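You operate a simulated robot arm through the tools that you are given. There is no shell and no other tool. Be economical: measure what you need, move in short steps, check, and stop when the job is done.

Carry out the task below with a simulated robot arm. There is one attempt and no reset: what you move stays moved.

Task
Stir bottle 59 on fast until the dye is even, then stand it on the colour meter and cover it.
Fine: switch the stirrer off again. Set down upright: what you pick out.

The check looks at the end state, three seconds after you hand in, the way a careful person would. Anything else that was tipped, shoved, dropped, spilled or broken makes it a failure. Lids that push on must go on centred and level and be pressed home; caps that screw on are set level and turned clockwise until they are tight.

Robot
A 7-joint arm with a two-finger parallel gripper, fixed in place. Base frame: the origin is at the foot of the arm, x ahead of it, y to its left, z up; the work surface is at about z = 0. Units: cm, rad, N and s.
With the tool pointing down near the work surface it reaches from about 22 to 58 cm from the base axis. Its first joint turns from -1.152 to 1.152 rad. Payload 2.5 kg.
The tool frame sits at the grasp point between the pads (the TCP): z along the fingers, y along the line on which they close. The tips reach 2.3 cm beyond it. Largest opening 9.4 cm; finger width 3.8, thickness 1; the body of the gripper, 5.4 by 9.6 cm, starts 3.9 cm behind the TCP.
Orientation is that of the tool frame in the base frame, as a unit quaternion [w, x, y, z]. With the fingers straight down and closing along the base's y, the tool's x points along the base's -x, its y along +y and its z along -z.

Tools
- The arm moves only by the tool arm_command. Its arguments are lists of equal length, an entry for each row: "rotation": the turn, a rotation vector about the tool's x, y, z in rad, a list of three; "dp": the shift along the tool's x, y, z in m, a list of three; "gripper": the finger opening in m, from 0 to 0.094. In form: {"rotation": [[ax, ay, az], ...], "dp": [[dx, dy, dz], ...], "gripper": [gripper, ...]}. A call has 1 to 10 rows; each row is the pose to reach, as a shift and turn from the pose commanded when the call began, along the tool's axes at that moment. Rows are played at 5 a second. More than 5 cm and 0.15 rad between two rows, or a gripper value outside its range, and nothing of the call is played. Where a pose cannot be reached the arm comes as near as it can. A force on the tool above 70 N (or 10 N above the force at the start of the call, whichever is more), or a blocked arm, ends the call early, and 0.2 s more pass. Each finger travels about 10.8 cm/s and halts on what it meets, pressing with about 30 N; the grip force reading is that of the motor and also rises with nothing between the fingers. The clock runs only during rows and for 0.2 s after the last one: add rows that repeat a pose to give the fingers time. It gives the time, the measured TCP pose, the force on the tool (base axes), the opening and the grip force at its end, in the units of the frame above (readings bear some noise), with the torque about the TCP (base axes, N m) and any sound that the robot's microphone picked up.
- Cameras (640 x 400 px; columns grow to the right, rows downward): "scene" is fixed at [11.11, -42.04, 55.23]; the picture's right is [0.89, -0.46, 0.00], its down [-0.27, -0.52, -0.81] and it looks along [0.38, 0.72, -0.58] (base axes); focal length 330 px, centre (320, 200). "wrist" rides on the gripper at [8.6, 1.6, -7.4] in the tool frame; the picture's right is [-0.18, 0.98, 0.00], its down [-0.58, -0.11, -0.81] and it looks along [-0.79, -0.15, 0.59] (tool axes); focal length 243 px, centre (320, 200). There is no depth. A picture from a camera that has moved, and an enlarged one, comes with that camera's place and axes in the base frame and with its lens. The place of the scene camera against the robot may be out by one fixed shift of up to 2.5 cm in any direction.
- camera(camera): a new picture of that camera. It takes no simulated time.
- zoom(camera, box): a new picture of the part [left, top, right, bottom] of that camera's present view, enlarged. It takes no simulated time.
- sign_off(): hands the job in; it is judged then, once.

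Go step by step. Nothing tells you positions but the pictures and the camera data: compare them with the known pose of the tool, close in by small moves and look again before you grip or let go. The budget is 120 turns and 68 pictures, counting those below and the enlarged ones. Unless the task says otherwise, let go and move clear before handing in, and close with one line.

The tools are called by a JSON object that holds its "fn" and its "kwargs". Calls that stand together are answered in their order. arm_command: Moves the arm, as the interface text tells. Its arguments: {"type":"object","properties":{"rotation":{"type":"array","items":{"type":"array","items":{"type":"number"}}},"dp":{"type":"array","items":{"type":"array","items":{"type":"number"}}},"gripper":{"type":"array","items":{"type":"number"}}},"required":["rotation","dp","gripper"]} The other tools are called the same way: camera (camera) takes a picture; zoom (camera, box) takes an enlarged picture of a part of a camera's view; sign_off () hands the job in.

At the start:

```text
clock: 0.0
tool_pos: [39.43, 11.76, 33.59]
tool_rot: [0.001, 0.0, 1.0, 0.0]
contact_force: [-0.1, -0.1, 0.3]
ft_torque: [0.0, -0.02, 0.02]
opening: 9.44
finger_force: 0.0
```

scene: 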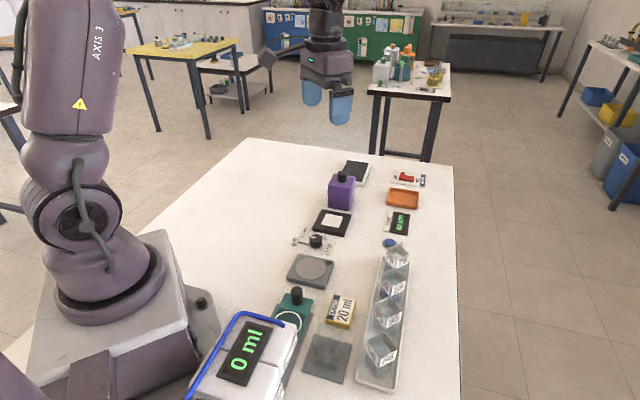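
wrist: 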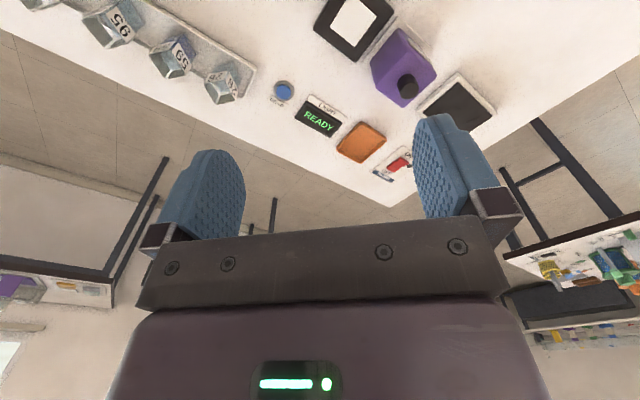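

I see a table with a tray of numbered square bottles, a stirrer, a colour meter and other things. I'll zoom in to identify the parts first.

{"fn": "zoom", "kwargs": {"camera": "scene", "box": [270, 150, 450, 262]}}

{"fn": "zoom", "kwargs": {"camera": "scene", "box": [180, 220, 440, 400]}}

{"fn": "zoom", "kwargs": {"camera": "wrist", "box": [40, 0, 520, 200]}}

```text
3.56 times, centred on (360, 206) of scene
camera zoom: at [11.11, -42.04, 55.23], right [0.89, -0.46, 0.0], down [-0.27, -0.52, -0.81], along [0.38, 0.72, -0.58], focal length 1173 px, centre (178, 179)
```

zoom: 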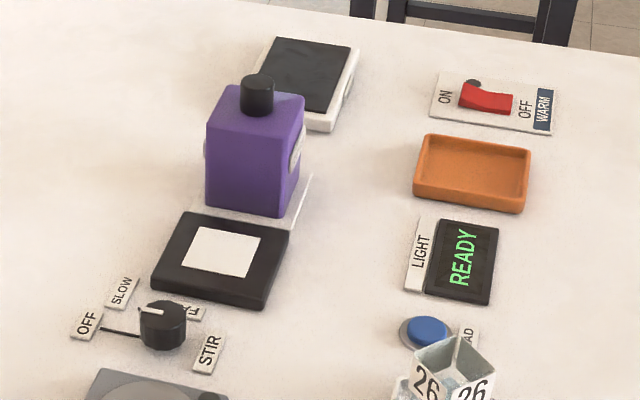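

```text
2.22 times, centred on (310, 310) of scene
camera zoom: at [11.11, -42.04, 55.23], right [0.89, -0.46, 0.0], down [-0.27, -0.52, -0.81], along [0.38, 0.72, -0.58], focal length 733 px, centre (342, -44)
```

zoom: 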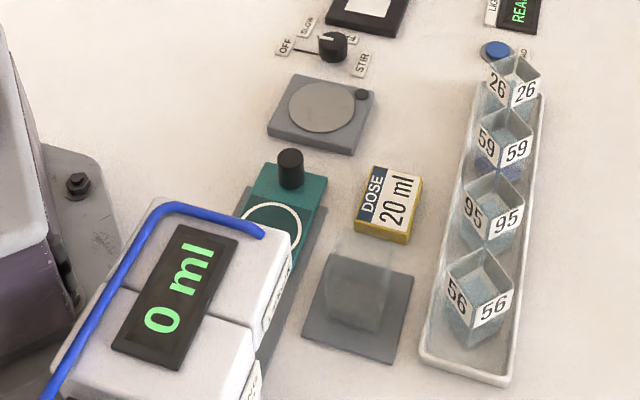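

```text
1.33 times, centred on (280, 100) of wrist
camera zoom: at [30.81, 13.41, 41.03], right [0.18, 0.98, 0.0], down [0.58, -0.11, 0.81], along [0.79, -0.15, -0.59], focal length 324 px, centre (373, 333)
```

zoom: 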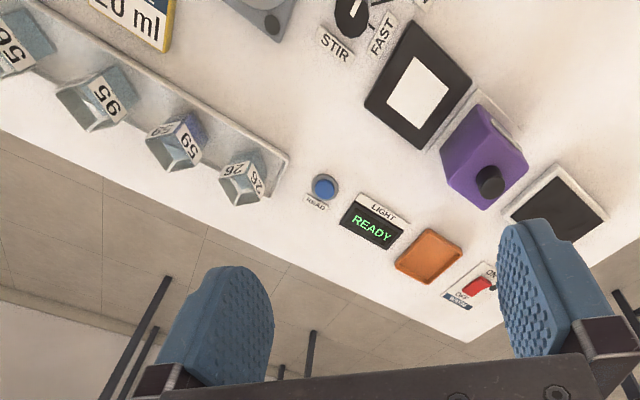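

{"fn": "arm_command", "kwargs": {"rotation": [[0, 0, 0], [0, 0, 0], [0, 0, 0], [0, 0, 0], [0, 0, 0]], "dp": [[0.03, -0.008, 0.02], [0.06, -0.016, 0.04], [0.09, -0.024, 0.06], [0.12, -0.03, 0.08], [0.144, -0.038, 0.096]], "gripper": [0.094, 0.094, 0.094, 0.094, 0.094]}}

{"fn": "camera", "kwargs": {"camera": "wrist"}}

```text
clock: 1.2
tool_pos: [24.83, 7.84, 23.77]
tool_rot: [0.001, -0.001, 1.0, 0.001]
contact_force: [0.1, -0.4, -0.5]
ft_torque: [0.0, -0.02, 0.0]
opening: 9.4
finger_force: 0.0
```

```text
62 pictures are left
camera wrist: at [16.27, 9.5, 31.22], right [0.18, 0.98, 0.0], down [0.58, -0.11, 0.81], along [0.79, -0.15, -0.59], focal length 243 px, centre (320, 200)
```

wrist: 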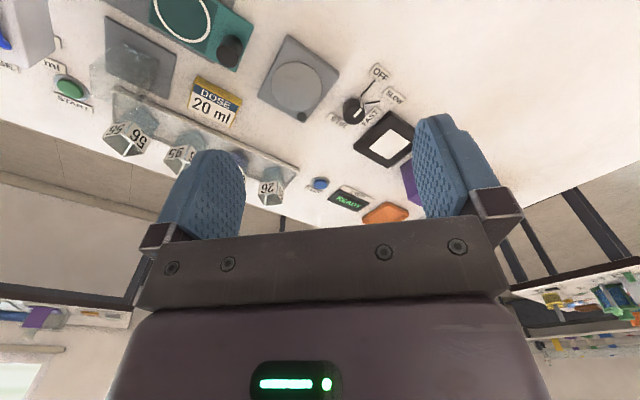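

{"fn": "zoom", "kwargs": {"camera": "wrist", "box": [240, 20, 440, 145]}}

{"fn": "zoom", "kwargs": {"camera": "wrist", "box": [40, 0, 280, 150]}}

```text
3.20 times, centred on (340, 82) of wrist
camera zoom: at [16.27, 9.5, 31.22], right [0.18, 0.98, 0.0], down [0.58, -0.11, 0.81], along [0.79, -0.15, -0.59], focal length 776 px, centre (256, 576)
```

zoom: 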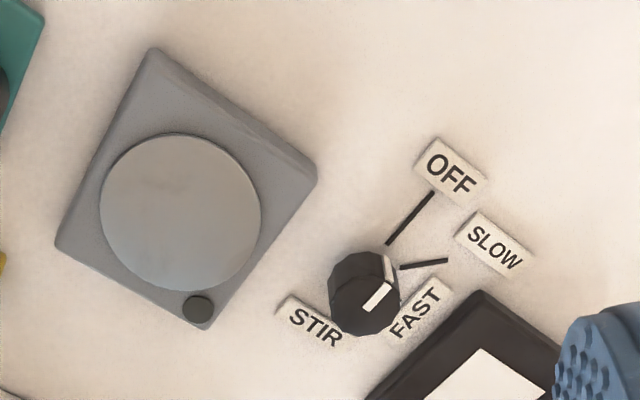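

```text
2.67 times, centred on (160, 75) of wrist
camera zoom: at [16.27, 9.5, 31.22], right [0.18, 0.98, 0.0], down [0.58, -0.11, 0.81], along [0.79, -0.15, -0.59], focal length 647 px, centre (747, 533)
```

zoom: 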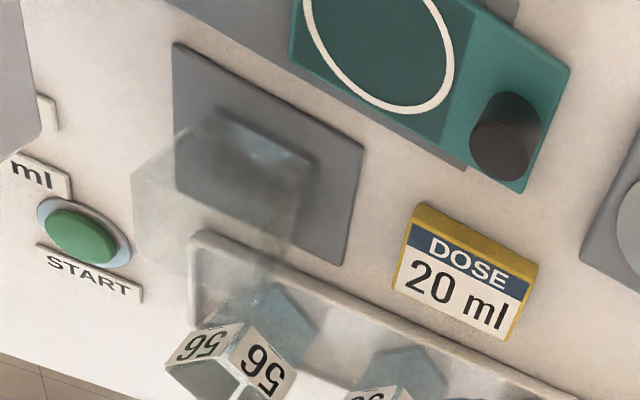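

The knob points at OFF, with SLOW and then FAST clockwise from it. Next I'll take a closer look at the purple box, the meter and the bottles.

{"fn": "arm_command", "kwargs": {"rotation": [[0, 0, 0], [0, 0, 0], [0, 0, 0]], "dp": [[-0.03, 0.035, 0], [-0.06, 0.07, 0], [-0.08, 0.1, 0]], "gripper": [0.094, 0.094, 0.094]}}

{"fn": "camera", "kwargs": {"camera": "wrist"}}

```text
clock: 2.0
tool_pos: [33.26, 17.86, 24.15]
tool_rot: [0.001, 0.001, 1.0, 0.001]
contact_force: [0.4, 0.0, -0.6]
ft_torque: [0.0, 0.01, -0.01]
opening: 9.39
finger_force: 0.1
```

```text
59 pictures are left
camera wrist: at [24.72, 19.48, 31.55], right [0.18, 0.98, 0.0], down [0.58, -0.11, 0.81], along [0.79, -0.15, -0.59], focal length 243 px, centre (320, 200)
```

wrist: 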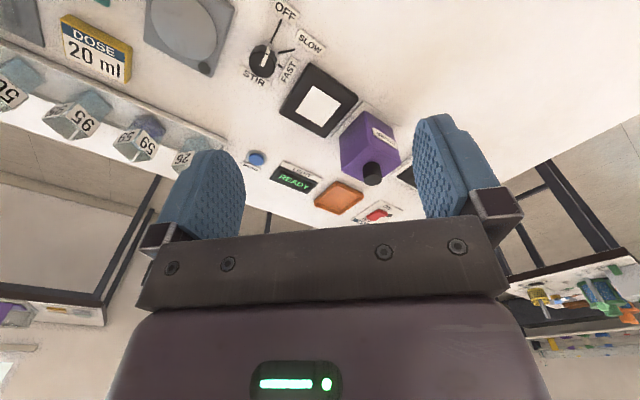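

{"fn": "zoom", "kwargs": {"camera": "wrist", "box": [260, 50, 420, 190]}}

{"fn": "zoom", "kwargs": {"camera": "wrist", "box": [40, 50, 240, 175]}}

{"fn": "zoom", "kwargs": {"camera": "wrist", "box": [220, 0, 380, 100]}}

```text
2.86 times, centred on (340, 120) of wrist
camera zoom: at [24.72, 19.48, 31.55], right [0.18, 0.98, 0.0], down [0.58, -0.11, 0.81], along [0.79, -0.15, -0.59], focal length 693 px, centre (263, 429)
```

zoom: 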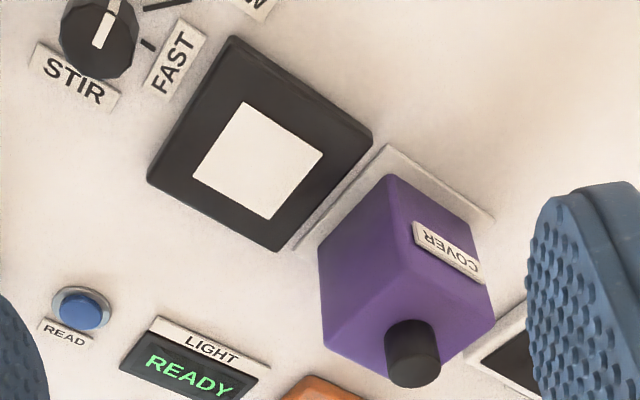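

```text
3.20 times, centred on (140, 112) of wrist
camera zoom: at [24.72, 19.48, 31.55], right [0.18, 0.98, 0.0], down [0.58, -0.11, 0.81], along [0.79, -0.15, -0.59], focal length 776 px, centre (896, 480)
```

zoom: 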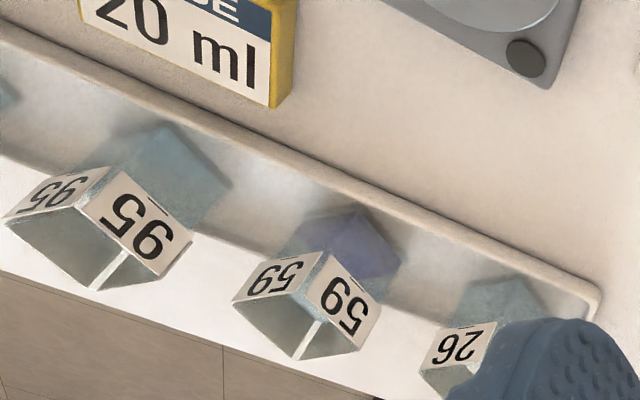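

```text
4.00 times, centred on (300, 50) of wrist
camera zoom: at [24.72, 19.48, 31.55], right [0.18, 0.98, 0.0], down [0.58, -0.11, 0.81], along [0.79, -0.15, -0.59], focal length 970 px, centre (400, 800)
```

zoom: 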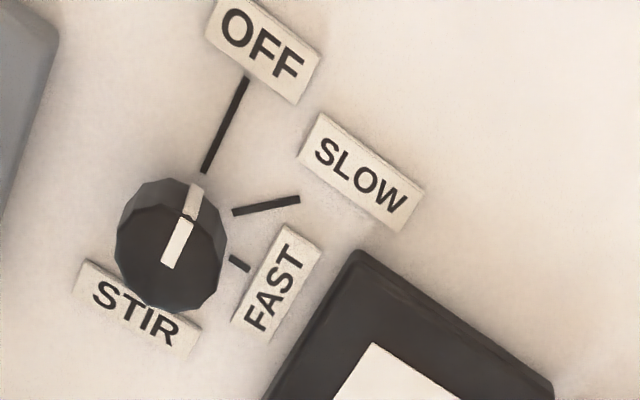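

The purple box is labelled COVER and the black pad with the white square is the meter. I now move to look at bottle 59 and its orientation.

{"fn": "arm_command", "kwargs": {"rotation": [[0, 0, 0], [0, 0, 0], [0, 0, 0], [0, 0, 0], [0, 0, 0], [0, 0, 0]], "dp": [[0, -0.045, 0], [0, -0.09, 0], [0, -0.135, 0], [0, -0.18, 0], [0, -0.225, 0.02], [0, -0.26, 0.03]], "gripper": [0.094, 0.094, 0.094, 0.094, 0.094, 0.094]}}

{"fn": "camera", "kwargs": {"camera": "wrist"}}

```text
clock: 3.4
tool_pos: [33.18, -8.11, 21.04]
tool_rot: [0.0, -0.001, 1.0, 0.0]
contact_force: [-1.1, 0.0, -1.0]
ft_torque: [0.0, -0.04, -0.01]
opening: 9.39
finger_force: 0.0
```

```text
55 pictures are left
camera wrist: at [24.57, -6.52, 28.46], right [0.18, 0.98, 0.0], down [0.58, -0.11, 0.81], along [0.79, -0.15, -0.59], focal length 243 px, centre (320, 200)
```

wrist: 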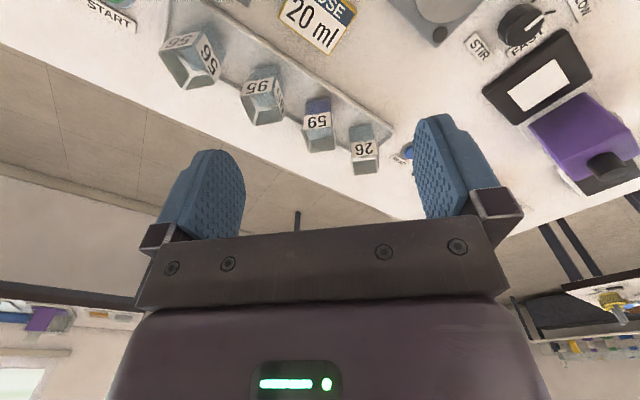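

{"fn": "zoom", "kwargs": {"camera": "wrist", "box": [230, 60, 390, 180]}}

```text
3.33 times, centred on (310, 120) of wrist
camera zoom: at [24.57, -6.52, 28.46], right [0.18, 0.98, 0.0], down [0.58, -0.11, 0.81], along [0.79, -0.15, -0.59], focal length 809 px, centre (353, 467)
```

zoom: 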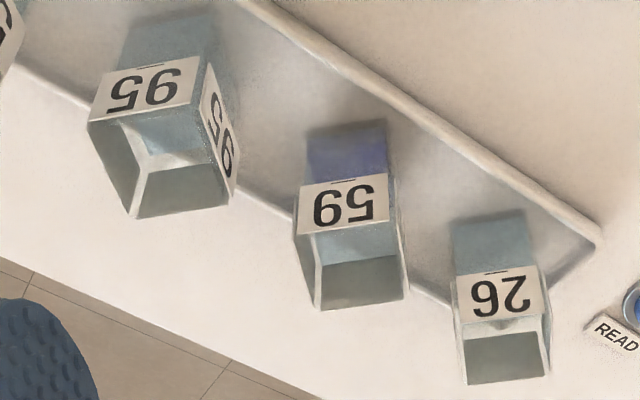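

Bottle 59 is about 3.1 cm square, aligned with the base axes, centred near (42.3, -9.9) with its rim at about 6.8. I go above it and check.

{"fn": "arm_command", "kwargs": {"rotation": [[0, 0, 0], [0, 0, 0], [0, 0, 0], [0, 0, 0]], "dp": [[-0.04, -0.008, 0.0], [-0.08, -0.0175, 0.03], [-0.0917, -0.0175, 0.07], [-0.0917, -0.0175, 0.07]], "gripper": [0.08, 0.06, 0.06, 0.06]}}

{"fn": "camera", "kwargs": {"camera": "wrist"}}

{"fn": "zoom", "kwargs": {"camera": "scene", "box": [330, 200, 450, 320]}}

```text
refused: row 2 steps farther than a row can; nothing moved
```

```text
53 pictures are left
camera wrist: at [24.57, -6.52, 28.46], right [0.18, 0.98, 0.0], down [0.58, -0.11, 0.81], along [0.79, -0.15, -0.59], focal length 243 px, centre (320, 200)
```

wrist: 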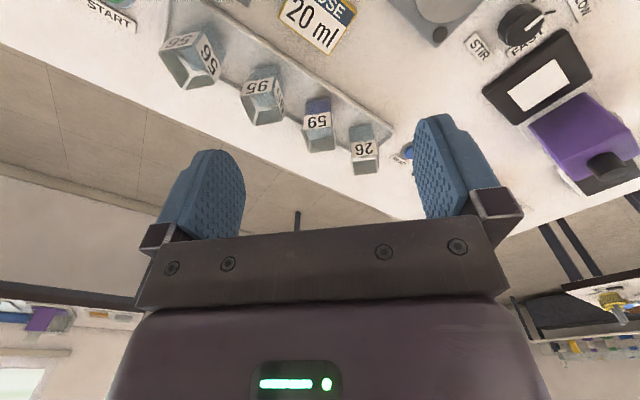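

```text
3.33 times, centred on (390, 260) of scene
camera zoom: at [11.11, -42.04, 55.23], right [0.89, -0.46, 0.0], down [-0.27, -0.52, -0.81], along [0.38, 0.72, -0.58], focal length 1099 px, centre (87, 0)
```

zoom: 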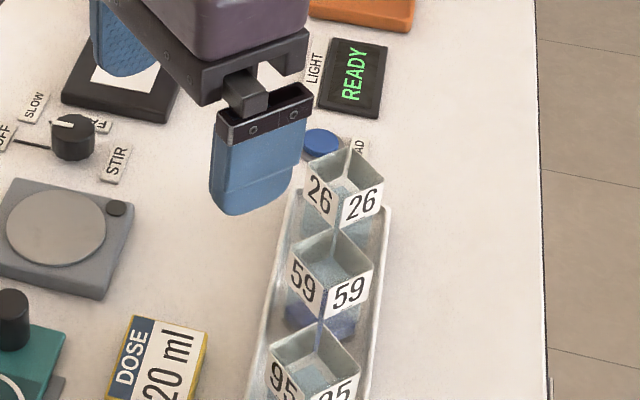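

A row stepped too far, so nothing moved. I repeat it with smaller steps.

{"fn": "arm_command", "kwargs": {"rotation": [[0, 0, 0], [0, 0, 0], [0, 0, 0], [0, 0, 0], [0, 0, 0]], "dp": [[-0.035, -0.008, 0.0], [-0.07, -0.0175, 0.02], [-0.0917, -0.0175, 0.04], [-0.0917, -0.0175, 0.07], [-0.0917, -0.0175, 0.07]], "gripper": [0.08, 0.06, 0.06, 0.06, 0.06]}}

{"fn": "camera", "kwargs": {"camera": "wrist"}}

```text
clock: 4.6
tool_pos: [42.43, -9.89, 13.98]
tool_rot: [0.0, 0.0, 1.0, 0.0]
contact_force: [-0.7, 1.1, 0.2]
ft_torque: [0.01, -0.01, 0.0]
opening: 6.0
finger_force: 0.1
```

```text
51 pictures are left
camera wrist: at [33.87, -8.25, 21.38], right [0.18, 0.98, 0.0], down [0.58, -0.11, 0.81], along [0.79, -0.15, -0.59], focal length 243 px, centre (320, 200)
```

wrist: 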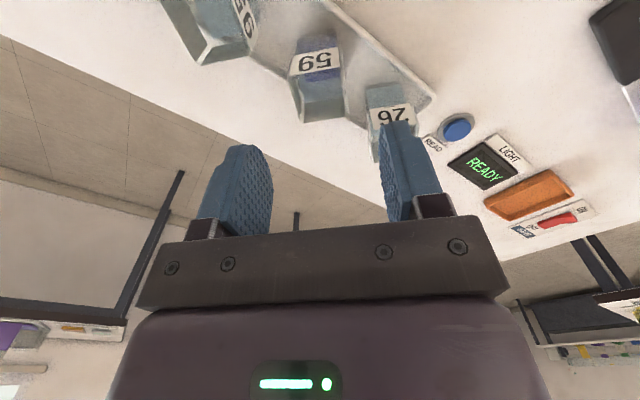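

{"fn": "zoom", "kwargs": {"camera": "wrist", "box": [240, 10, 420, 150]}}

```text
2.86 times, centred on (330, 80) of wrist
camera zoom: at [33.87, -8.25, 21.38], right [0.18, 0.98, 0.0], down [0.58, -0.11, 0.81], along [0.79, -0.15, -0.59], focal length 693 px, centre (291, 543)
```

zoom: 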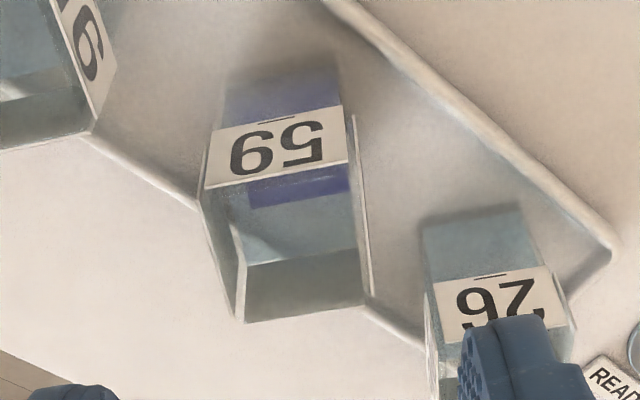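

{"fn": "arm_command", "kwargs": {"rotation": [[0, 0, 0], [0, 0, 0], [0, 0, 0], [0, 0, 0]], "dp": [[-0.002, 0, 0.03], [-0.002, 0, 0.06], [-0.002, 0, 0.093], [-0.002, 0, 0.093]], "gripper": [0.06, 0.06, 0.06, 0.06]}}

{"fn": "camera", "kwargs": {"camera": "wrist"}}

{"fn": "zoom", "kwargs": {"camera": "scene", "box": [330, 200, 450, 320]}}

```text
clock: 5.6
tool_pos: [42.37, -9.97, 4.57]
tool_rot: [0.0, -0.001, 1.0, 0.0]
contact_force: [1.1, 0.0, -0.4]
ft_torque: [0.01, 0.03, 0.03]
opening: 5.99
finger_force: 0.1
```

```text
49 pictures are left
camera wrist: at [33.76, -8.32, 12.09], right [0.18, 0.98, 0.0], down [0.58, -0.11, 0.81], along [0.79, -0.15, -0.59], focal length 243 px, centre (320, 200)
```

wrist: 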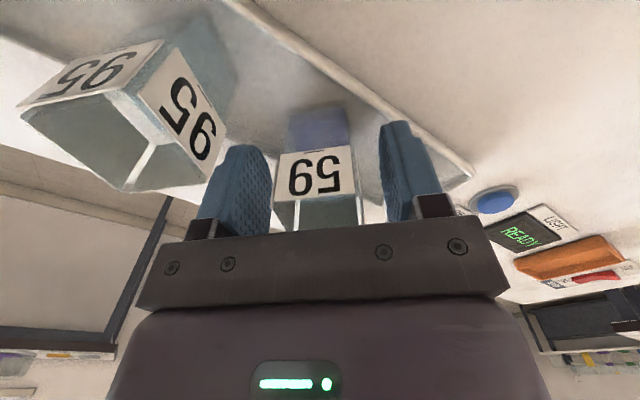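

```text
3.33 times, centred on (390, 260) of scene
camera zoom: at [11.11, -42.04, 55.23], right [0.89, -0.46, 0.0], down [-0.27, -0.52, -0.81], along [0.38, 0.72, -0.58], focal length 1099 px, centre (87, 0)
```

zoom: 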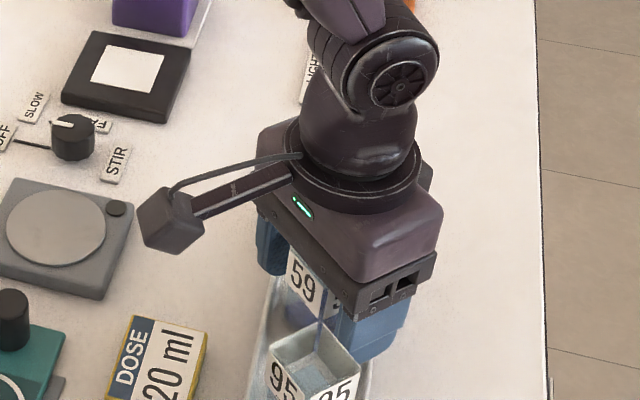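

{"fn": "arm_command", "kwargs": {"rotation": [[0, 0, 0], [0, 0, 0], [0, 0, 0], [0, 0, 0]], "dp": [[0, 0, 0], [0, 0, 0], [0, 0, 0], [0, 0, 0]], "gripper": [0.045, 0.035, 0.025, 0.025]}}

```text
clock: 6.6
tool_pos: [42.42, -10.03, 4.67]
tool_rot: [0.0, 0.001, 1.0, 0.0]
contact_force: [-0.5, 0.0, -0.1]
ft_torque: [0.01, -0.01, 0.02]
opening: 3.38
finger_force: 29.9
```

It is gripped at 3.4 cm. I lift it straight up.

{"fn": "arm_command", "kwargs": {"rotation": [[0, 0, 0], [0, 0, 0], [0, 0, 0], [0, 0, 0], [0, 0, 0], [0, 0, 0]], "dp": [[0, 0, -0.01], [0, 0, -0.025], [0, 0, -0.045], [0, 0, -0.065], [0, 0, -0.08], [0, 0, -0.085]], "gripper": [0.025, 0.025, 0.025, 0.025, 0.025, 0.025]}}

{"fn": "camera", "kwargs": {"camera": "wrist"}}

{"fn": "camera", "kwargs": {"camera": "scene"}}

```text
clock: 8.0
tool_pos: [42.35, -9.91, 13.24]
tool_rot: [0.001, 0.0, 1.0, -0.001]
contact_force: [-0.5, 0.6, -0.2]
ft_torque: [-0.02, 0.0, 0.0]
opening: 3.32
finger_force: 30.2
```

```text
47 pictures are left
camera wrist: at [33.73, -8.28, 20.68], right [0.18, 0.98, 0.0], down [0.58, -0.11, 0.81], along [0.79, -0.15, -0.59], focal length 243 px, centre (320, 200)
```

wrist: 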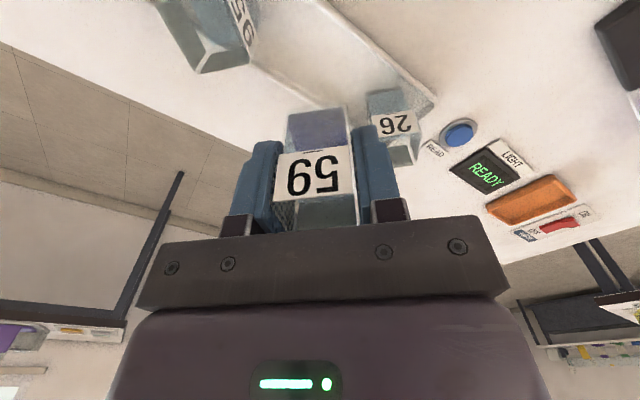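

```text
46 pictures are left
```

scene: 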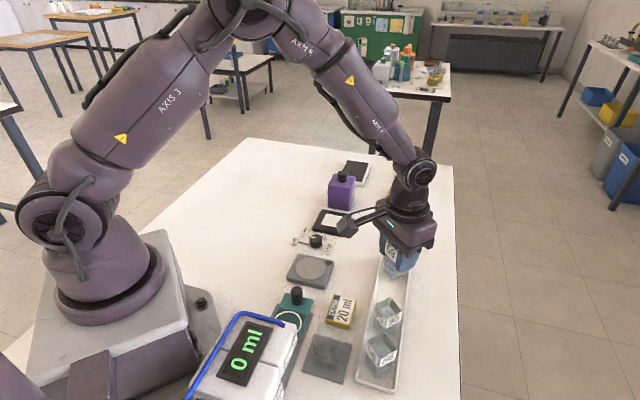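

The bottle hangs upright and nothing else moved. I carry it gently to a place where I can see the stirrer well.

{"fn": "arm_command", "kwargs": {"rotation": [[0, 0, 0], [0, 0, 0], [0, 0, 0], [0, 0, 0], [0, 0, 0], [0, 0, 0], [0, 0, 0], [0, 0, 0], [0, 0, 0], [0, 0, 0]], "dp": [[0.005, 0.01, -0.015], [0.02, 0.035, -0.04], [0.036, 0.06, -0.048], [0.054, 0.09, -0.048], [0.072, 0.12, -0.048], [0.09, 0.15, -0.048], [0.108, 0.18, -0.048], [0.126, 0.21, -0.048], [0.139, 0.232, -0.048], [0.1435, 0.239, -0.048]], "gripper": [0.025, 0.025, 0.025, 0.025, 0.025, 0.025, 0.025, 0.025, 0.025, 0.025]}}

{"fn": "zoom", "kwargs": {"camera": "wrist", "box": [150, 20, 470, 220]}}

```text
clock: 10.2
tool_pos: [27.93, 13.98, 17.85]
tool_rot: [-0.001, -0.001, 1.0, 0.0]
contact_force: [0.5, -0.1, -0.9]
ft_torque: [-0.02, -0.03, -0.04]
opening: 3.32
finger_force: 29.8
```

```text
2.00 times, centred on (310, 120) of wrist
camera zoom: at [19.34, 15.6, 25.25], right [0.18, 0.98, 0.0], down [0.58, -0.11, 0.81], along [0.79, -0.15, -0.59], focal length 485 px, centre (340, 360)
```

zoom: 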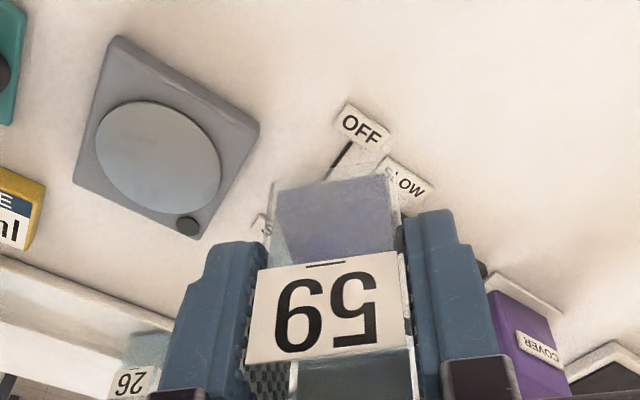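

Disc centre comes out at about (31.5, 3.6) with its top near z = 1.5. I bring the bottle above it.

{"fn": "arm_command", "kwargs": {"rotation": [[0, 0, 0], [0, 0, 0], [0, 0, 0], [0, 0, 0], [0, 0, 0], [0, 0, 0], [0, 0, 0]], "dp": [[-0.006, -0.02, 0], [-0.015, -0.05, 0], [-0.025, -0.08, 0.0], [-0.0342, -0.104, 0.01], [-0.0342, -0.104, 0.04], [-0.0342, -0.104, 0.07], [-0.0342, -0.104, 0.085]], "gripper": [0.025, 0.025, 0.025, 0.025, 0.025, 0.025, 0.025]}}

{"fn": "zoom", "kwargs": {"camera": "scene", "box": [250, 200, 380, 310]}}

{"fn": "zoom", "kwargs": {"camera": "wrist", "box": [150, 0, 470, 200]}}

```text
clock: 11.8
tool_pos: [31.31, 3.54, 9.47]
tool_rot: [0.001, 0.001, 1.0, -0.001]
contact_force: [-0.2, 1.0, -0.2]
ft_torque: [0.01, 0.0, 0.0]
opening: 3.32
finger_force: 29.7
```

```text
3.64 times, centred on (315, 255) of scene
camera zoom: at [11.11, -42.04, 55.23], right [0.89, -0.46, 0.0], down [-0.27, -0.52, -0.81], along [0.38, 0.72, -0.58], focal length 1199 px, centre (338, 0)
```

zoom: 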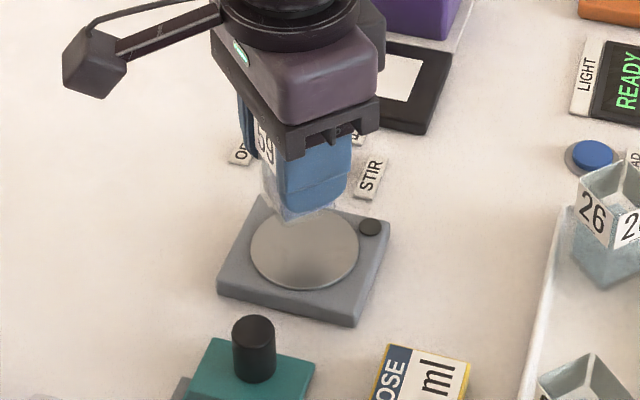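

```text
2.00 times, centred on (310, 100) of wrist
camera zoom: at [22.77, 5.26, 17.07], right [0.18, 0.98, 0.0], down [0.58, -0.11, 0.81], along [0.79, -0.15, -0.59], focal length 485 px, centre (340, 400)
```

zoom: 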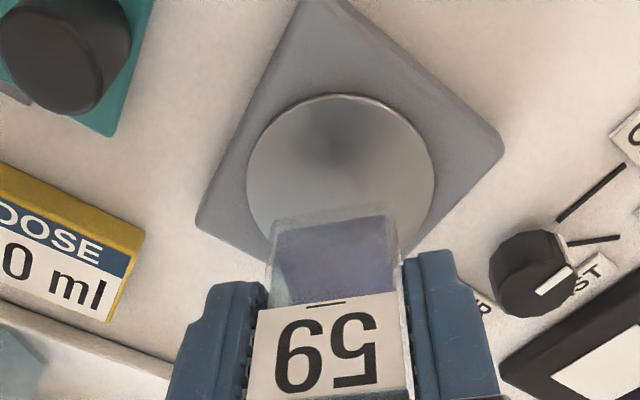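

The bottle is over the disc. I lower it.

{"fn": "arm_command", "kwargs": {"rotation": [[0, 0, 0], [0, 0, 0], [0, 0, 0], [0, 0, 0]], "dp": [[0, 0, 0.015], [0, 0, 0.028], [0, 0, 0.034], [0, 0, 0.036]], "gripper": [0.025, 0.025, 0.025, 0.025]}}

{"fn": "zoom", "kwargs": {"camera": "wrist", "box": [190, 0, 450, 170]}}

```text
clock: 12.8
tool_pos: [31.51, 3.7, 5.88]
tool_rot: [-0.001, 0.0, 1.0, 0.0]
contact_force: [-0.7, -0.7, 3.3]
ft_torque: [0.02, 0.02, 0.0]
opening: 3.35
finger_force: 30.0
```

```text
2.35 times, centred on (320, 85) of wrist
camera zoom: at [22.88, 5.29, 13.37], right [0.18, 0.98, 0.0], down [0.58, -0.11, 0.81], along [0.79, -0.15, -0.59], focal length 571 px, centre (320, 471)
```

zoom: 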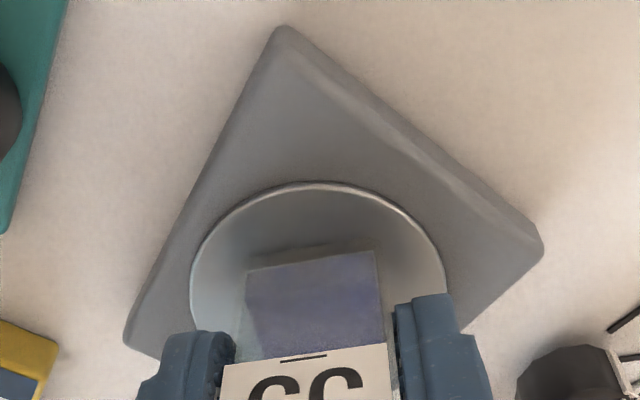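

{"fn": "arm_command", "kwargs": {"rotation": [[0, 0, 0], [0, 0, 0]], "dp": [[0, 0, 0.001], [0, 0, 0.001]], "gripper": [0.025, 0.025]}}

```text
clock: 13.4
tool_pos: [31.43, 3.68, 5.87]
tool_rot: [0.001, 0.0, 1.0, 0.0]
contact_force: [-3.2, -2.1, 25.8]
ft_torque: [-0.06, 0.06, 0.0]
opening: 3.34
finger_force: 30.4
```

It stands on the disc. I take off the load, open, and go straight up.

{"fn": "arm_command", "kwargs": {"rotation": [[0, 0, 0], [0, 0, 0], [0, 0, 0], [0, 0, 0], [0, 0, 0], [0, 0, 0], [0, 0, 0]], "dp": [[0, 0, -0.001], [0, 0, -0.001], [0, 0, -0.001], [0, 0, -0.001], [0, 0, -0.04], [0, 0, -0.08], [0, 0, -0.12]], "gripper": [0.025, 0.04, 0.055, 0.055, 0.055, 0.055, 0.055]}}

{"fn": "zoom", "kwargs": {"camera": "wrist", "box": [210, 0, 530, 200]}}

{"fn": "zoom", "kwargs": {"camera": "scene", "box": [250, 200, 380, 310]}}

```text
clock: 15.0
tool_pos: [31.35, 3.83, 17.76]
tool_rot: [0.0, 0.0, 1.0, 0.0]
contact_force: [0.1, -0.2, 0.4]
ft_torque: [0.01, 0.0, 0.0]
opening: 5.5
finger_force: 0.1
```

```text
2.00 times, centred on (370, 100) of wrist
camera zoom: at [22.75, 5.36, 25.2], right [0.18, 0.98, 0.0], down [0.58, -0.11, 0.81], along [0.79, -0.15, -0.59], focal length 485 px, centre (220, 400)
```

zoom: 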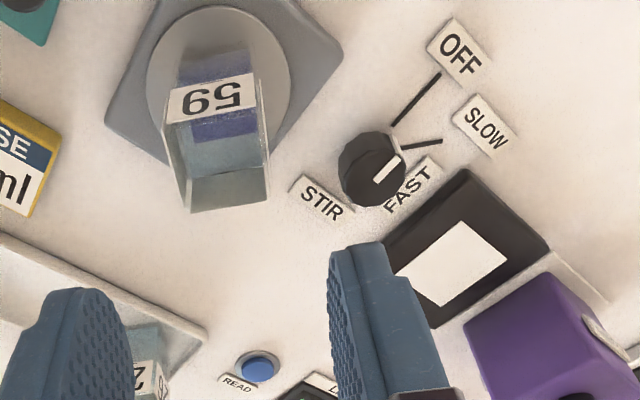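

```text
3.64 times, centred on (315, 255) of scene
camera zoom: at [11.11, -42.04, 55.23], right [0.89, -0.46, 0.0], down [-0.27, -0.52, -0.81], along [0.38, 0.72, -0.58], focal length 1199 px, centre (338, 0)
```

zoom: 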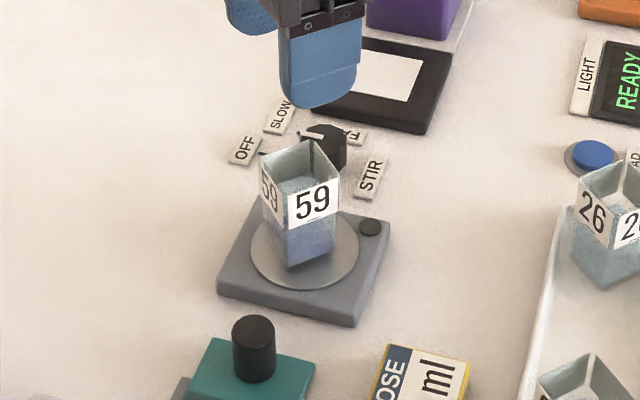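

The bottle stands on the disc. The knob is at about (36.6, 10.5), with its top near 2.2, and FAST is 90° clockwise from OFF; I go above it and check.

{"fn": "arm_command", "kwargs": {"rotation": [[0, 0, 0], [0, 0, 0], [0, 0, 0], [0, 0, 0]], "dp": [[-0.0265, 0.033, 0], [-0.053, 0.0667, 0], [-0.053, 0.0667, 0.04], [-0.053, 0.0667, 0.08]], "gripper": [0.055, 0.05, 0.05, 0.05]}}

{"fn": "zoom", "kwargs": {"camera": "wrist", "box": [190, 0, 450, 170]}}

```text
clock: 16.0
tool_pos: [36.51, 10.14, 9.73]
tool_rot: [0.0, 0.001, 1.0, -0.001]
contact_force: [-0.1, -0.3, -0.2]
ft_torque: [0.0, 0.03, -0.01]
opening: 4.98
finger_force: 0.0
```

```text
2.35 times, centred on (320, 85) of wrist
camera zoom: at [28.02, 11.69, 17.3], right [0.18, 0.98, 0.0], down [0.58, -0.11, 0.81], along [0.79, -0.15, -0.59], focal length 571 px, centre (320, 471)
```

zoom: 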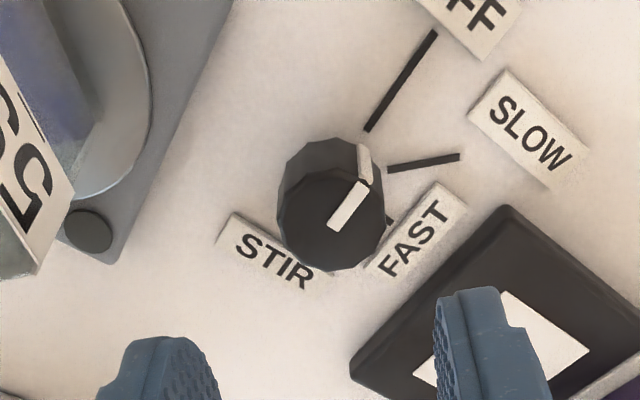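

{"fn": "arm_command", "kwargs": {"rotation": [[0, 0, 0], [0, 0, 0], [0, 0, 0], [0, 0, 0], [0, 0, 0]], "dp": [[0, 0.0015, 0.03], [0, 0.0015, 0.055], [0, 0.0015, 0.065], [0, 0.0015, 0.065], [0, 0.0015, 0.065]], "gripper": [0.05, 0.05, 0.05, 0.05, 0.04]}}

{"fn": "camera", "kwargs": {"camera": "wrist"}}

```text
clock: 17.2
tool_pos: [36.48, 10.31, 3.17]
tool_rot: [0.0, 0.0, 1.0, 0.0]
contact_force: [-0.4, 0.6, 0.3]
ft_torque: [0.01, 0.0, -0.01]
opening: 4.01
finger_force: 0.0
```

```text
38 pictures are left
camera wrist: at [27.96, 11.94, 10.68], right [0.18, 0.98, 0.0], down [0.58, -0.11, 0.81], along [0.79, -0.15, -0.59], focal length 243 px, centre (320, 200)
```

wrist: 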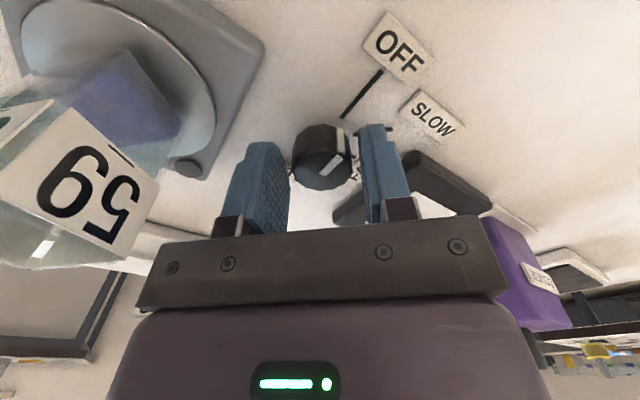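

{"fn": "arm_command", "kwargs": {"rotation": [[0, 0, 0], [0, 0, 0], [0, 0, 0]], "dp": [[0, 0, 0], [0, 0, 0], [0, 0, 0]], "gripper": [0.03, 0.022, 0.022]}}

```text
clock: 18.0
tool_pos: [36.53, 10.3, 3.18]
tool_rot: [0.001, -0.001, 1.0, 0.002]
contact_force: [0.6, 8.3, -4.2]
ft_torque: [0.0, -0.29, -0.02]
opening: 2.86
finger_force: 45.0
```

{"fn": "arm_command", "kwargs": {"rotation": [[0, 0, 0.0], [0, 0, 0.13], [0, 0, 0.26], [0, 0, 0.39], [0, 0, 0.52], [0, 0, 0.65], [0, 0, 0.78], [0, 0, 0.91], [0, 0, 1.04], [0, 0, 1.17]], "dp": [[0, 0.0007, 0], [0, 0.0007, 0], [0, 0.0007, 0], [0, 0.0007, 0], [0, 0.0007, 0], [0, 0.0007, 0], [0, 0.0007, 0], [0, 0.0007, 0], [0, 0.0007, 0], [0, 0.0007, 0]], "gripper": [0.022, 0.022, 0.022, 0.022, 0.022, 0.022, 0.022, 0.022, 0.022, 0.022]}}

{"fn": "zoom", "kwargs": {"camera": "scene", "box": [250, 180, 380, 290]}}

```text
clock: 20.2
tool_pos: [36.64, 10.46, 3.11]
tool_rot: [-0.002, 0.555, 0.832, -0.003]
contact_force: [-23.9, -25.8, 28.9]
ft_torque: [0.38, 0.24, 0.0]
opening: 2.87
finger_force: 45.3
```

```text
3.64 times, centred on (315, 235) of scene
camera zoom: at [11.1, -42.04, 55.23], right [0.89, -0.46, 0.0], down [-0.27, -0.52, -0.81], along [0.38, 0.72, -0.58], focal length 1199 px, centre (338, 73)
```

zoom: 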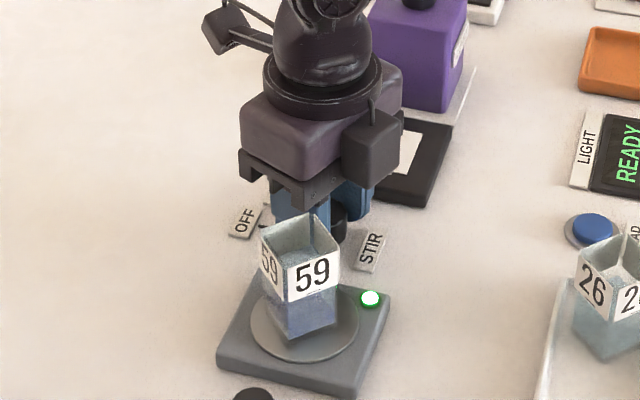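

The lamp is lit and the knob is about two thirds of the way. I ease the side force and turn on to FAST.

{"fn": "arm_command", "kwargs": {"rotation": [[0, 0, 0.0], [0, 0, 0.1], [0, 0, 0.2], [0, 0, 0.3], [0, 0, 0.4], [0, 0, 0.4]], "dp": [[-0.0005, -0.0012, -0.0005], [-0.0005, -0.0012, -0.0005], [-0.0005, -0.0012, -0.0005], [-0.0005, -0.0012, -0.0005], [-0.0005, -0.0012, -0.0005], [-0.0005, -0.0012, -0.0005]], "gripper": [0.022, 0.022, 0.022, 0.022, 0.022, 0.022]}}

{"fn": "zoom", "kwargs": {"camera": "wrist", "box": [200, 40, 480, 220]}}

```text
clock: 21.6
tool_pos: [36.43, 10.37, 3.21]
tool_rot: [0.001, 0.708, 0.707, -0.002]
contact_force: [-6.3, -21.4, -9.1]
ft_torque: [0.36, -0.13, 0.13]
opening: 2.91
finger_force: 45.1
```

```text
2.22 times, centred on (340, 130) of wrist
camera zoom: at [38.28, 19.12, 10.65], right [0.98, -0.19, 0.0], down [-0.11, -0.58, 0.81], along [-0.15, -0.79, -0.59], focal length 539 px, centre (276, 356)
```

zoom: 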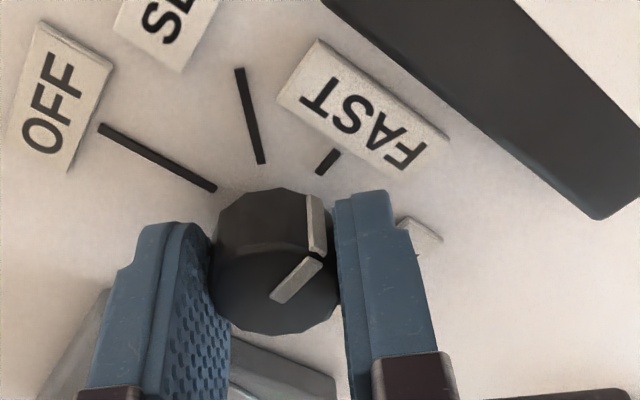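

The pointer is on FAST. I let go of the knob while staying around it, let it stir, and watch the dye.

{"fn": "arm_command", "kwargs": {"rotation": [[0, 0, 0], [0, 0, 0], [0, 0, 0], [0, 0, 0], [0, 0, 0], [0, 0, 0], [0, 0, 0], [0, 0, 0], [0, 0, 0], [0, 0, 0]], "dp": [[0, 0, 0], [0, 0, 0], [0, 0, 0], [0, 0, 0], [0, 0, 0], [0, 0, 0], [0, 0, 0], [0, 0, 0], [0, 0, 0], [0, 0, 0]], "gripper": [0.04, 0.04, 0.04, 0.04, 0.04, 0.04, 0.04, 0.04, 0.04, 0.04]}}

{"fn": "zoom", "kwargs": {"camera": "scene", "box": [270, 220, 370, 290]}}

{"fn": "zoom", "kwargs": {"camera": "wrist", "box": [200, 40, 480, 220]}}

```text
clock: 23.8
tool_pos: [36.57, 10.52, 3.23]
tool_rot: [0.0, 0.707, 0.707, 0.0]
contact_force: [-0.6, 0.5, -0.6]
ft_torque: [0.01, 0.01, 0.0]
opening: 4.05
finger_force: 0.2
```

```text
5.71 times, centred on (320, 255) of scene
camera zoom: at [11.11, -42.04, 55.23], right [0.89, -0.46, 0.0], down [-0.27, -0.52, -0.81], along [0.38, 0.72, -0.58], focal length 1885 px, centre (320, -114)
```

zoom: 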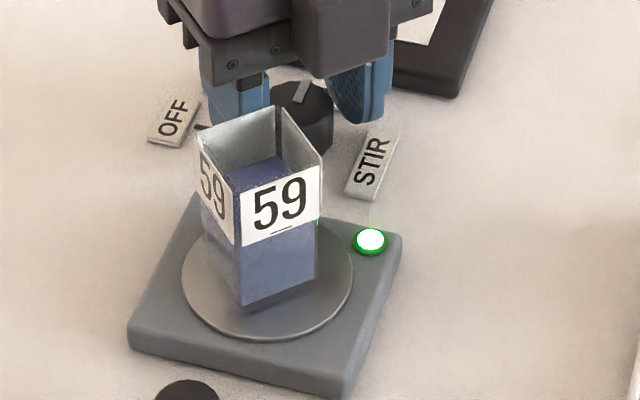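

```text
2.22 times, centred on (340, 130) of wrist
camera zoom: at [38.3, 19.22, 10.77], right [0.98, -0.18, 0.0], down [-0.11, -0.58, 0.81], along [-0.15, -0.79, -0.59], focal length 539 px, centre (276, 356)
```

zoom: 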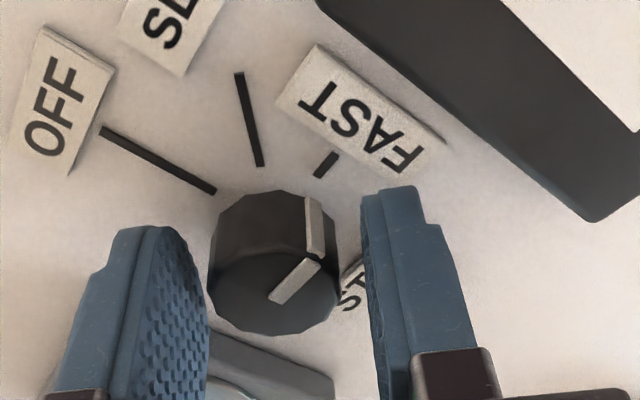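

The dye is mixing. I wait longer.

{"fn": "arm_command", "kwargs": {"rotation": [[0, 0, 0], [0, 0, 0], [0, 0, 0], [0, 0, 0], [0, 0, 0], [0, 0, 0], [0, 0, 0], [0, 0, 0], [0, 0, 0], [0, 0, 0]], "dp": [[0, 0, 0], [0, 0, 0], [0, 0, 0], [0, 0, 0], [0, 0, 0], [0, 0, 0], [0, 0, 0], [0, 0, 0], [0, 0, 0], [0, 0, 0]], "gripper": [0.04, 0.04, 0.04, 0.04, 0.04, 0.04, 0.04, 0.04, 0.04, 0.04]}}

{"fn": "arm_command", "kwargs": {"rotation": [[0, 0, 0], [0, 0, 0], [0, 0, 0], [0, 0, 0], [0, 0, 0], [0, 0, 0], [0, 0, 0], [0, 0, 0], [0, 0, 0], [0, 0, 0]], "dp": [[0, 0, 0], [0, 0, 0], [0, 0, 0], [0, 0, 0], [0, 0, 0], [0, 0, 0], [0, 0, 0], [0, 0, 0], [0, 0, 0], [0, 0, 0]], "gripper": [0.04, 0.04, 0.04, 0.04, 0.04, 0.04, 0.04, 0.04, 0.04, 0.04]}}

{"fn": "zoom", "kwargs": {"camera": "scene", "box": [270, 220, 370, 290]}}

```text
clock: 26.0
tool_pos: [36.53, 10.64, 3.34]
tool_rot: [0.0, 0.707, 0.707, -0.001]
contact_force: [-0.2, -0.1, -0.2]
ft_torque: [-0.01, 0.04, -0.01]
opening: 3.99
finger_force: 0.0
```

```text
clock: 28.2
tool_pos: [36.64, 10.58, 3.37]
tool_rot: [0.001, 0.707, 0.707, 0.001]
contact_force: [0.0, -0.3, -0.4]
ft_torque: [-0.03, -0.05, 0.05]
opening: 4.01
finger_force: 0.1
```

```text
5.71 times, centred on (320, 255) of scene
camera zoom: at [11.11, -42.04, 55.23], right [0.89, -0.46, 0.0], down [-0.27, -0.52, -0.81], along [0.38, 0.72, -0.58], focal length 1885 px, centre (320, -114)
```

zoom: 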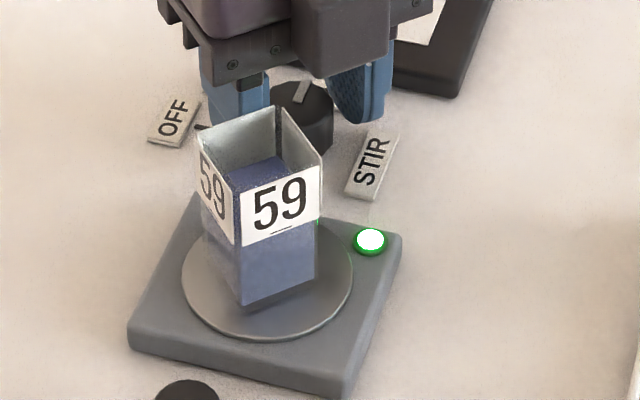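

{"fn": "arm_command", "kwargs": {"rotation": [[0, 0, 0], [0, 0, 0], [0, 0, 0], [0, 0, 0], [0, 0, 0], [0, 0, 0], [0, 0, 0], [0, 0, 0], [0, 0, 0], [0, 0, 0]], "dp": [[0, 0, 0], [0, 0, 0], [0, 0, 0], [0, 0, 0], [0, 0, 0], [0, 0, 0], [0, 0, 0], [0, 0, 0], [0, 0, 0], [0, 0, 0]], "gripper": [0.04, 0.04, 0.04, 0.04, 0.04, 0.04, 0.04, 0.04, 0.04, 0.04]}}

{"fn": "arm_command", "kwargs": {"rotation": [[0, 0, 0], [0, 0, 0], [0, 0, 0], [0, 0, 0], [0, 0, 0], [0, 0, 0], [0, 0, 0], [0, 0, 0], [0, 0, 0], [0, 0, 0]], "dp": [[0, 0, 0], [0, 0, 0], [0, 0, 0], [0, 0, 0], [0, 0, 0], [0, 0, 0], [0, 0, 0], [0, 0, 0], [0, 0, 0], [0, 0, 0]], "gripper": [0.04, 0.04, 0.04, 0.04, 0.04, 0.04, 0.04, 0.04, 0.04, 0.04]}}

{"fn": "arm_command", "kwargs": {"rotation": [[0, 0, 0], [0, 0, 0], [0, 0, 0], [0, 0, 0], [0, 0, 0], [0, 0, 0], [0, 0, 0], [0, 0, 0], [0, 0, 0], [0, 0, 0]], "dp": [[0, 0, 0], [0, 0, 0], [0, 0, 0], [0, 0, 0], [0, 0, 0], [0, 0, 0], [0, 0, 0], [0, 0, 0], [0, 0, 0], [0, 0, 0]], "gripper": [0.04, 0.04, 0.04, 0.04, 0.04, 0.04, 0.04, 0.04, 0.04, 0.04]}}

{"fn": "arm_command", "kwargs": {"rotation": [[0, 0, 0], [0, 0, 0], [0, 0, 0], [0, 0, 0], [0, 0, 0], [0, 0, 0], [0, 0, 0], [0, 0, 0], [0, 0, 0], [0, 0, 0]], "dp": [[0, 0, 0], [0, 0, 0], [0, 0, 0], [0, 0, 0], [0, 0, 0], [0, 0, 0], [0, 0, 0], [0, 0, 0], [0, 0, 0], [0, 0, 0]], "gripper": [0.04, 0.04, 0.04, 0.04, 0.04, 0.04, 0.04, 0.04, 0.04, 0.04]}}

{"fn": "zoom", "kwargs": {"camera": "scene", "box": [270, 220, 370, 290]}}

```text
clock: 30.4
tool_pos: [36.67, 10.56, 3.32]
tool_rot: [0.0, 0.707, 0.707, 0.0]
contact_force: [1.7, 0.6, 0.0]
ft_torque: [-0.02, -0.04, 0.0]
opening: 3.99
finger_force: 0.0
```

```text
clock: 32.6
tool_pos: [36.64, 10.48, 3.2]
tool_rot: [0.001, 0.707, 0.707, 0.0]
contact_force: [-0.5, 0.7, -0.1]
ft_torque: [0.01, 0.0, -0.01]
opening: 3.98
finger_force: 0.0
```

```text
clock: 34.8
tool_pos: [36.61, 10.68, 3.36]
tool_rot: [0.0, 0.707, 0.707, 0.001]
contact_force: [-0.8, 0.4, -0.8]
ft_torque: [-0.01, -0.03, -0.04]
opening: 4.01
finger_force: 0.0
```

```text
clock: 37.0
tool_pos: [36.65, 10.53, 3.41]
tool_rot: [-0.001, 0.707, 0.707, -0.001]
contact_force: [0.6, 0.8, 0.0]
ft_torque: [-0.04, -0.02, -0.02]
opening: 4.0
finger_force: 0.1
```

```text
5.71 times, centred on (320, 255) of scene
camera zoom: at [11.11, -42.04, 55.23], right [0.89, -0.46, 0.0], down [-0.27, -0.52, -0.81], along [0.38, 0.72, -0.58], focal length 1885 px, centre (320, -114)
```

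zoom: 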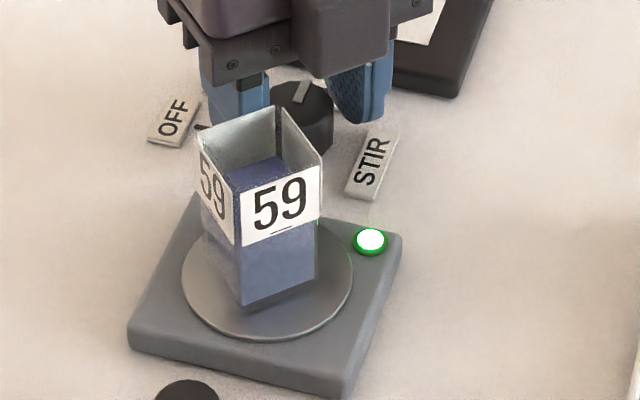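

The dye is even and no longer changing. I regrip the knob and turn it back to OFF.

{"fn": "arm_command", "kwargs": {"rotation": [[0, 0, 0], [0, 0, 0], [0, 0, 0], [0, 0, 0]], "dp": [[-0.001, 0, 0], [-0.001, 0, 0], [-0.001, 0, 0], [-0.001, 0, 0]], "gripper": [0.04, 0.03, 0.022, 0.022]}}

{"fn": "arm_command", "kwargs": {"rotation": [[0, 0, -0.13], [0, 0, -0.26], [0, 0, -0.39], [0, 0, -0.52], [0, 0, -0.65], [0, 0, -0.78], [0, 0, -0.78]], "dp": [[0, 0, 0], [0, 0, 0], [0, 0, 0], [0, 0, 0], [0, 0, 0], [0, 0, 0], [0, 0, 0]], "gripper": [0.022, 0.022, 0.022, 0.022, 0.022, 0.022, 0.022]}}

```text
clock: 38.0
tool_pos: [36.62, 10.42, 3.29]
tool_rot: [-0.001, 0.707, 0.707, -0.001]
contact_force: [-7.8, -1.7, 4.9]
ft_torque: [0.52, 0.0, -0.02]
opening: 2.87
finger_force: 44.7
```

```text
clock: 39.6
tool_pos: [36.6, 10.48, 3.25]
tool_rot: [-0.001, 0.384, 0.923, -0.001]
contact_force: [-18.6, 3.4, 6.0]
ft_torque: [0.36, 0.24, 0.0]
opening: 2.85
finger_force: 45.0
```

{"fn": "arm_command", "kwargs": {"rotation": [[0, 0, -0.13], [0, 0, -0.26], [0, 0, -0.39], [0, 0, -0.52], [0, 0, -0.65], [0, 0, -0.79], [0, 0, -0.79]], "dp": [[0, 0, 0], [0, 0, 0], [0, 0, 0], [0, 0, 0], [0, 0, 0], [0, 0, 0], [0, 0, 0]], "gripper": [0.022, 0.022, 0.022, 0.022, 0.022, 0.022, 0.022]}}

{"fn": "zoom", "kwargs": {"camera": "wrist", "box": [200, 40, 480, 220]}}

{"fn": "zoom", "kwargs": {"camera": "scene", "box": [270, 220, 370, 290]}}

```text
clock: 41.2
tool_pos: [36.42, 10.43, 3.23]
tool_rot: [-0.002, -0.001, 1.0, -0.001]
contact_force: [-12.5, 9.3, -24.5]
ft_torque: [0.11, 0.14, -0.1]
opening: 2.9
finger_force: 45.6
```

```text
2.22 times, centred on (340, 130) of wrist
camera zoom: at [27.97, 12.03, 10.76], right [0.18, 0.98, 0.0], down [0.58, -0.11, 0.8], along [0.79, -0.15, -0.59], focal length 539 px, centre (276, 356)
```

zoom: 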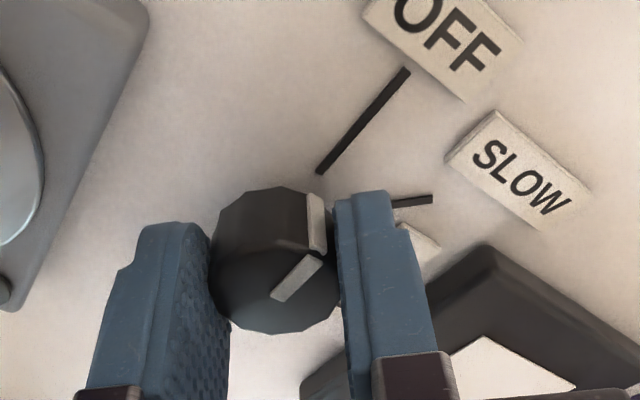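

```text
5.71 times, centred on (320, 255) of scene
camera zoom: at [11.12, -42.04, 55.23], right [0.89, -0.46, 0.0], down [-0.27, -0.52, -0.81], along [0.38, 0.72, -0.58], focal length 1885 px, centre (320, -114)
```

zoom: 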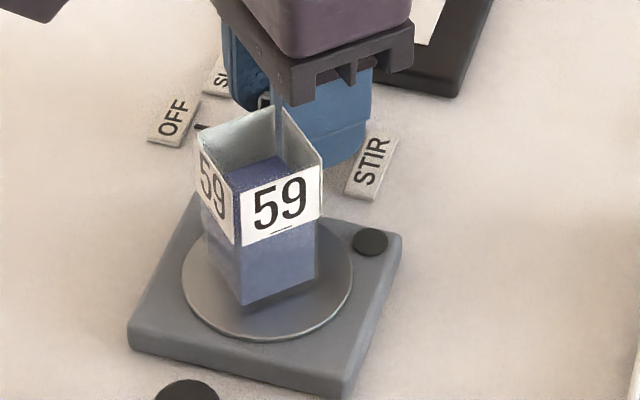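

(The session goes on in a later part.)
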